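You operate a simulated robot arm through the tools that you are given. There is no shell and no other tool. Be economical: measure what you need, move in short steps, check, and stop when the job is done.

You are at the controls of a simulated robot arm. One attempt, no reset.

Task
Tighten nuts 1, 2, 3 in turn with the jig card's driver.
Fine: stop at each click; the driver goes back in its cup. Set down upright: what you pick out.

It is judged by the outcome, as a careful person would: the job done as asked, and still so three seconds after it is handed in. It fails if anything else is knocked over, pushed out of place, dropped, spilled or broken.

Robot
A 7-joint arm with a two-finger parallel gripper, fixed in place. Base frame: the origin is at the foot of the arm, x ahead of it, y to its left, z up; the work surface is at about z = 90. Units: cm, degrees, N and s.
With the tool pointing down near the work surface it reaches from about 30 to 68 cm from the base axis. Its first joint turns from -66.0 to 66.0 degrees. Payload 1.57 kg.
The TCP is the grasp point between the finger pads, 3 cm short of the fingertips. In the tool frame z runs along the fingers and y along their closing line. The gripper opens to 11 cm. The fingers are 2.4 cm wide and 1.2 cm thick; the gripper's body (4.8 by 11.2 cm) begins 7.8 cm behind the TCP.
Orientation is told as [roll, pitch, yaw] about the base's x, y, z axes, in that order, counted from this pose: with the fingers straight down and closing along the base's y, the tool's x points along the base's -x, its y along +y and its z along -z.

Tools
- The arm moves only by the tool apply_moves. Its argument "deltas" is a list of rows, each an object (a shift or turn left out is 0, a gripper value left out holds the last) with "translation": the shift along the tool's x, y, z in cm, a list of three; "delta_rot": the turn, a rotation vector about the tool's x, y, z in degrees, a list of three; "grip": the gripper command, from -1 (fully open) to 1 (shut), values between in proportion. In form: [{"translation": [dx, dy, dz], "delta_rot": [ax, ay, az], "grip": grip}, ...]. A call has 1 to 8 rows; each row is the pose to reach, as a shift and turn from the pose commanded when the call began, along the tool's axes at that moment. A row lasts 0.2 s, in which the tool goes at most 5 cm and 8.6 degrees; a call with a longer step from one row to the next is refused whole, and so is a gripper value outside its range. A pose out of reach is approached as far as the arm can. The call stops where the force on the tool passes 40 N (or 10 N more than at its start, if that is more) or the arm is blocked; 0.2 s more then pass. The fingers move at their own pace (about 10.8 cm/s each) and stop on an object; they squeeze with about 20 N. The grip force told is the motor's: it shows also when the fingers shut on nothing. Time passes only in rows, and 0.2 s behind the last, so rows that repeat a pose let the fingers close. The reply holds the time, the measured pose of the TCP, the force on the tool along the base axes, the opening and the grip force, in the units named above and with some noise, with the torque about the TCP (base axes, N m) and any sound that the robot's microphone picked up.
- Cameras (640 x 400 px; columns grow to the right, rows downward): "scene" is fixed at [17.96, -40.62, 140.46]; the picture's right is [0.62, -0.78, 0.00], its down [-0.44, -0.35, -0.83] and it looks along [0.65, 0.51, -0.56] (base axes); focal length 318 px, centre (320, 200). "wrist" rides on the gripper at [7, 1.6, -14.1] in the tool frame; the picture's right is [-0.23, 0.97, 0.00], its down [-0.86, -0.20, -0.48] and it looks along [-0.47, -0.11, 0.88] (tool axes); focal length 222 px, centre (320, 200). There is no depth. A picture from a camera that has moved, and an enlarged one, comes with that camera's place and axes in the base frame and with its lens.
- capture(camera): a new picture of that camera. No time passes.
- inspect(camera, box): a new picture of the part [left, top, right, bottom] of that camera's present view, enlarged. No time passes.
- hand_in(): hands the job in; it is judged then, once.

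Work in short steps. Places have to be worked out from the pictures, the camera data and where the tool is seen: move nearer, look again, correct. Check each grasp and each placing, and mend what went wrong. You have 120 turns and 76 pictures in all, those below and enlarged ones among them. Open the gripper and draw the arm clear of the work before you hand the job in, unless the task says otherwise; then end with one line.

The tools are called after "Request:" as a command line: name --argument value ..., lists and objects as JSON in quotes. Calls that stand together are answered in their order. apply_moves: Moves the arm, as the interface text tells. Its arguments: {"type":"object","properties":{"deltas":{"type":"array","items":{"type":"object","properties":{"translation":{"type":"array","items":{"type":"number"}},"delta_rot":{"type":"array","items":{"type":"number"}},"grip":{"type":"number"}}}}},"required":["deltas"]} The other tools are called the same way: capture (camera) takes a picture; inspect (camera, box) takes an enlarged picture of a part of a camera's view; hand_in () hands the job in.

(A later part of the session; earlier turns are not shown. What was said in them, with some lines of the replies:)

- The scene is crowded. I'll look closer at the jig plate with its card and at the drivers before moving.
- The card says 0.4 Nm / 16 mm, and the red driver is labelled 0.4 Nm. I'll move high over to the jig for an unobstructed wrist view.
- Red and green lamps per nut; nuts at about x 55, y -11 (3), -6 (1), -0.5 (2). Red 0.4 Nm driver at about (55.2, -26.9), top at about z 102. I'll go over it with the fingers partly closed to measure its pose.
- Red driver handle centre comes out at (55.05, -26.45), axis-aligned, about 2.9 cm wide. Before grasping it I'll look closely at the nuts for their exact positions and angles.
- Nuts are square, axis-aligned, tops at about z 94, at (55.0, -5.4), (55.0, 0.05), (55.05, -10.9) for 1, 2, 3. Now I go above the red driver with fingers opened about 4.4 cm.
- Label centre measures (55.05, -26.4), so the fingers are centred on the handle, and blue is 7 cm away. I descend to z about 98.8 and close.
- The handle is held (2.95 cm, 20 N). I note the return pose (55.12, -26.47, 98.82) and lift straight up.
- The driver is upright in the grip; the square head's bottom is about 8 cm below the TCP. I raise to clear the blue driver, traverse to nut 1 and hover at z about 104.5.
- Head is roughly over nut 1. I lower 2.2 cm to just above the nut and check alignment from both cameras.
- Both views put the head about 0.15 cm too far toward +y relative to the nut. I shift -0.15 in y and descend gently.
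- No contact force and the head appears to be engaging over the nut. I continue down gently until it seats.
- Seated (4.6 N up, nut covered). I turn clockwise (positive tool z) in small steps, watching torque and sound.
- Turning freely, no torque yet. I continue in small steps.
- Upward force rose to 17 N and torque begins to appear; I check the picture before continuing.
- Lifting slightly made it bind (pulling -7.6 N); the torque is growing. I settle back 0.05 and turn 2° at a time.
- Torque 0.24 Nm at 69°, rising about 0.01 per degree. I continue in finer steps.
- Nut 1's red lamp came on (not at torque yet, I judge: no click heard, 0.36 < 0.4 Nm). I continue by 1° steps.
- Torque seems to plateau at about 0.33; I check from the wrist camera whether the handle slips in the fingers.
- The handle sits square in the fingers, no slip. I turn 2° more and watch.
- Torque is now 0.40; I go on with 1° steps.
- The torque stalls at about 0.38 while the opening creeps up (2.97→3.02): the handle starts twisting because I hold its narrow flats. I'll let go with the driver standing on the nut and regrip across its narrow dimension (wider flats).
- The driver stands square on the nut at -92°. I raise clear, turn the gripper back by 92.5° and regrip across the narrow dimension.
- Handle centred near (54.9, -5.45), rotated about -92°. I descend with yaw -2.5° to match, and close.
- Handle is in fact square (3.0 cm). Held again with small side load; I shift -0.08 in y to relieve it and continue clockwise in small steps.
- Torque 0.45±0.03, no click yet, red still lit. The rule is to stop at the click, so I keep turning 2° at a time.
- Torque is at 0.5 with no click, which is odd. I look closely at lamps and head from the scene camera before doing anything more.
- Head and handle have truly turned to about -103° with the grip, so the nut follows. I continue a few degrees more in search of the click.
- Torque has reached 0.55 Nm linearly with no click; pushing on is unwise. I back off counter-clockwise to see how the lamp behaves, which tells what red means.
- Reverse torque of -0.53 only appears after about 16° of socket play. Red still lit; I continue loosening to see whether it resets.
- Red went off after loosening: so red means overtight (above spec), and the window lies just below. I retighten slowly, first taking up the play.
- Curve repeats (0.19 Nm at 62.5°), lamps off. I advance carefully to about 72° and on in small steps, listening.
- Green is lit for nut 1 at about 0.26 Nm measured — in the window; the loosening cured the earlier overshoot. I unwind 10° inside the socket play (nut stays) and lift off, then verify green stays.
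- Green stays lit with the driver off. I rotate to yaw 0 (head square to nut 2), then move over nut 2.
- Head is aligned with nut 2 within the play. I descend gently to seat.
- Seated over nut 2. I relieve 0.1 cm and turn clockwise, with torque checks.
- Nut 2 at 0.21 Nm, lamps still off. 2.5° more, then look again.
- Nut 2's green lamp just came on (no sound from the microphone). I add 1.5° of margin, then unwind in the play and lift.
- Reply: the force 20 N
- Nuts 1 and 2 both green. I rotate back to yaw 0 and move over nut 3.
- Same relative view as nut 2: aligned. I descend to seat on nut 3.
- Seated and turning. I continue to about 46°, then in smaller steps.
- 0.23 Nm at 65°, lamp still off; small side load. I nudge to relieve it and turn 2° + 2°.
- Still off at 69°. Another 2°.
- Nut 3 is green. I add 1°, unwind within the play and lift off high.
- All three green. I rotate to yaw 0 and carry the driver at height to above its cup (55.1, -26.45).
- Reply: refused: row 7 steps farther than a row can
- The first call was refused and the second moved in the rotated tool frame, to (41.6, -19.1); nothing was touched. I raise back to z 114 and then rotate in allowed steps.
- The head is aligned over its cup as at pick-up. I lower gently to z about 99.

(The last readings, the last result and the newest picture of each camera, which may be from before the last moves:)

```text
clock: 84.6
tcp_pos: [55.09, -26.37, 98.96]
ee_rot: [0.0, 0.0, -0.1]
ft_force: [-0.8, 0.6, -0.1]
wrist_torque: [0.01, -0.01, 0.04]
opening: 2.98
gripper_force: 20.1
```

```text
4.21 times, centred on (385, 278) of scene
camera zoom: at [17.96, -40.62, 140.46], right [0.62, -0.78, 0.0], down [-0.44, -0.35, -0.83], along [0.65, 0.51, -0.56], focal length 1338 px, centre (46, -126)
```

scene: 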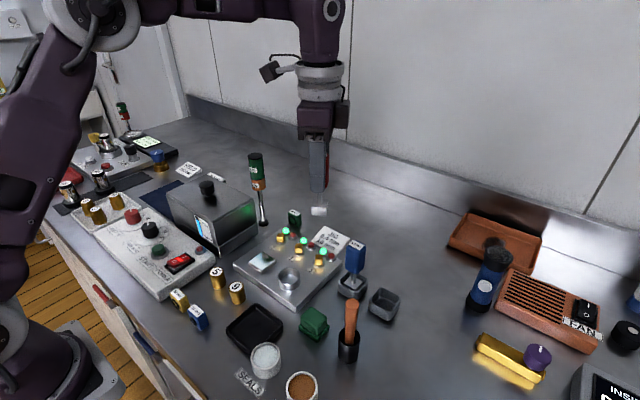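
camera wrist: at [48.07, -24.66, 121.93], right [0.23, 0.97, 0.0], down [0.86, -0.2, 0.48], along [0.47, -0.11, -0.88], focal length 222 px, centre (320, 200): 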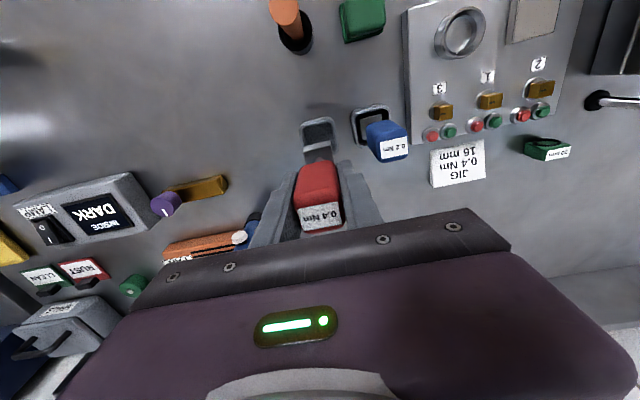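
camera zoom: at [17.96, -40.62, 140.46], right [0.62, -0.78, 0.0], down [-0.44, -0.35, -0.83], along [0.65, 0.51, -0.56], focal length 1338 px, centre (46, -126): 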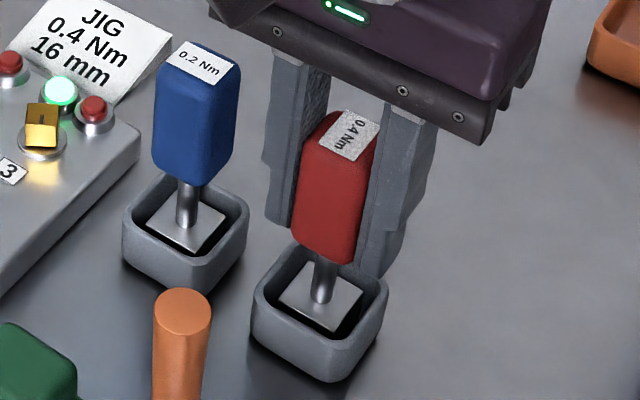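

In the cup; almost no load change. I lower another 0.15 to touch the floor, then open to about 5 cm.

Request:
apply_moves --deltas '[{"translation": [0, 0, 0.08]}, {"translation": [0, 0, 0.15]}]'

Request:
apply_moves --deltas '[{"grip": 0.3}, {"grip": 0.2}, {"grip": 0.15}, {"grip": 0.15}]'

Request:
apply_moves --deltas '[{"translation": [0, 0, -3]}, {"translation": [0, 0, -7]}, {"translation": [0, 0, -11]}, {"translation": [0, 0, -15]}, {"translation": [3, 0, -16]}, {"translation": [7, 0, -16]}, {"translation": [11, 0, -16]}]'

Request:
capture --camera "scene"

Request:
inspect --camera "scene" --box '[260, 210, 420, 330]'

```text
clock: 85.2
tcp_pos: [55.05, -26.55, 99.06]
ee_rot: [-0.1, -0.1, -0.1]
ft_force: [-5.7, 5.6, 20.6]
wrist_torque: [0.4, 0.21, 0.08]
opening: 2.99
gripper_force: 20.5
```

```text
clock: 86.2
tcp_pos: [54.95, -26.48, 98.83]
ee_rot: [-0.1, -0.1, -0.1]
ft_force: [0.6, 0.7, -0.2]
wrist_torque: [0.03, -0.02, -0.02]
opening: 4.69
gripper_force: 0.2
```

```text
clock: 87.8
tcp_pos: [43.97, -26.42, 114.68]
ee_rot: [0.0, 0.0, -0.2]
ft_force: [-0.3, -0.5, -0.9]
wrist_torque: [0.01, -0.02, 0.0]
opening: 4.68
gripper_force: 0.0
```

```text
6 pictures are left
```

scene: 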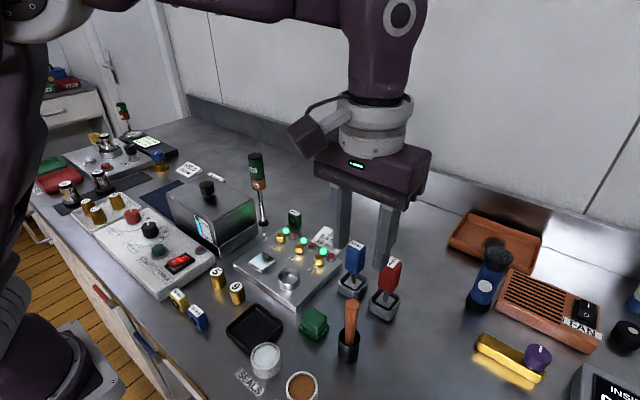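

```text
3.33 times, centred on (340, 270) of scene
camera zoom: at [17.96, -40.62, 140.46], right [0.62, -0.78, 0.0], down [-0.44, -0.35, -0.83], along [0.65, 0.51, -0.56], focal length 1059 px, centre (253, -33)
```

zoom: 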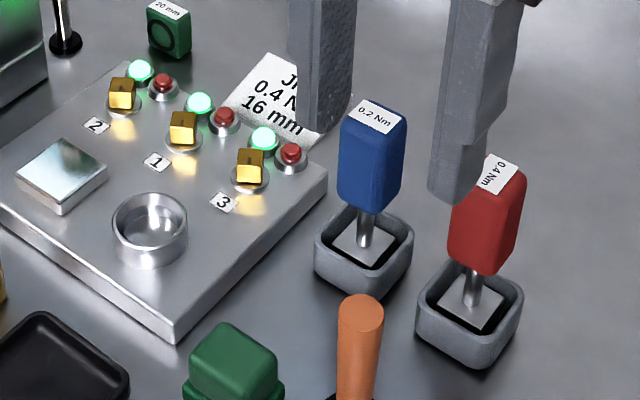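

The driver is upright in its cup, all three greens are lit, and nothing else has moved. I open the gripper fully, draw back a little further and hand in.

Request:
apply_moves --deltas '[{"translation": [2, 0, -3], "grip": -1}, {"translation": [4, 0, -5]}, {"translation": [6, 0, -6]}, {"translation": [6, 0, -6]}]'

Request:
inspect --camera "scene" --box '[240, 200, 420, 330]'

```text
clock: 88.8
tcp_pos: [38.08, -26.35, 120.85]
ee_rot: [0.0, 0.0, -0.1]
ft_force: [0.8, 0.7, -0.6]
wrist_torque: [-0.04, 0.0, 0.01]
opening: 11.0
gripper_force: 0.1
```

```text
3.08 times, centred on (330, 265) of scene
camera zoom: at [17.96, -40.62, 140.46], right [0.62, -0.78, 0.0], down [-0.44, -0.35, -0.83], along [0.65, 0.51, -0.56], focal length 978 px, centre (289, 0)
```

zoom: 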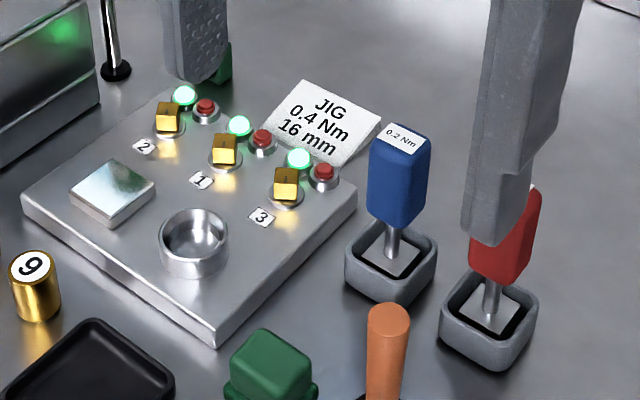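

Everything is stable and the arm is clear, so I hand in.

Request:
hand_in

```text
The job is handed in.
```

Nuts 1, 2 and 3 were tightened in order with the 0.4 Nm driver and all three show green, but no click was ever reported, so I stopped each nut by its lamp; nut 1 was first overtightened to red, then backed off and retightened to green, and the driver is upright in its cup.
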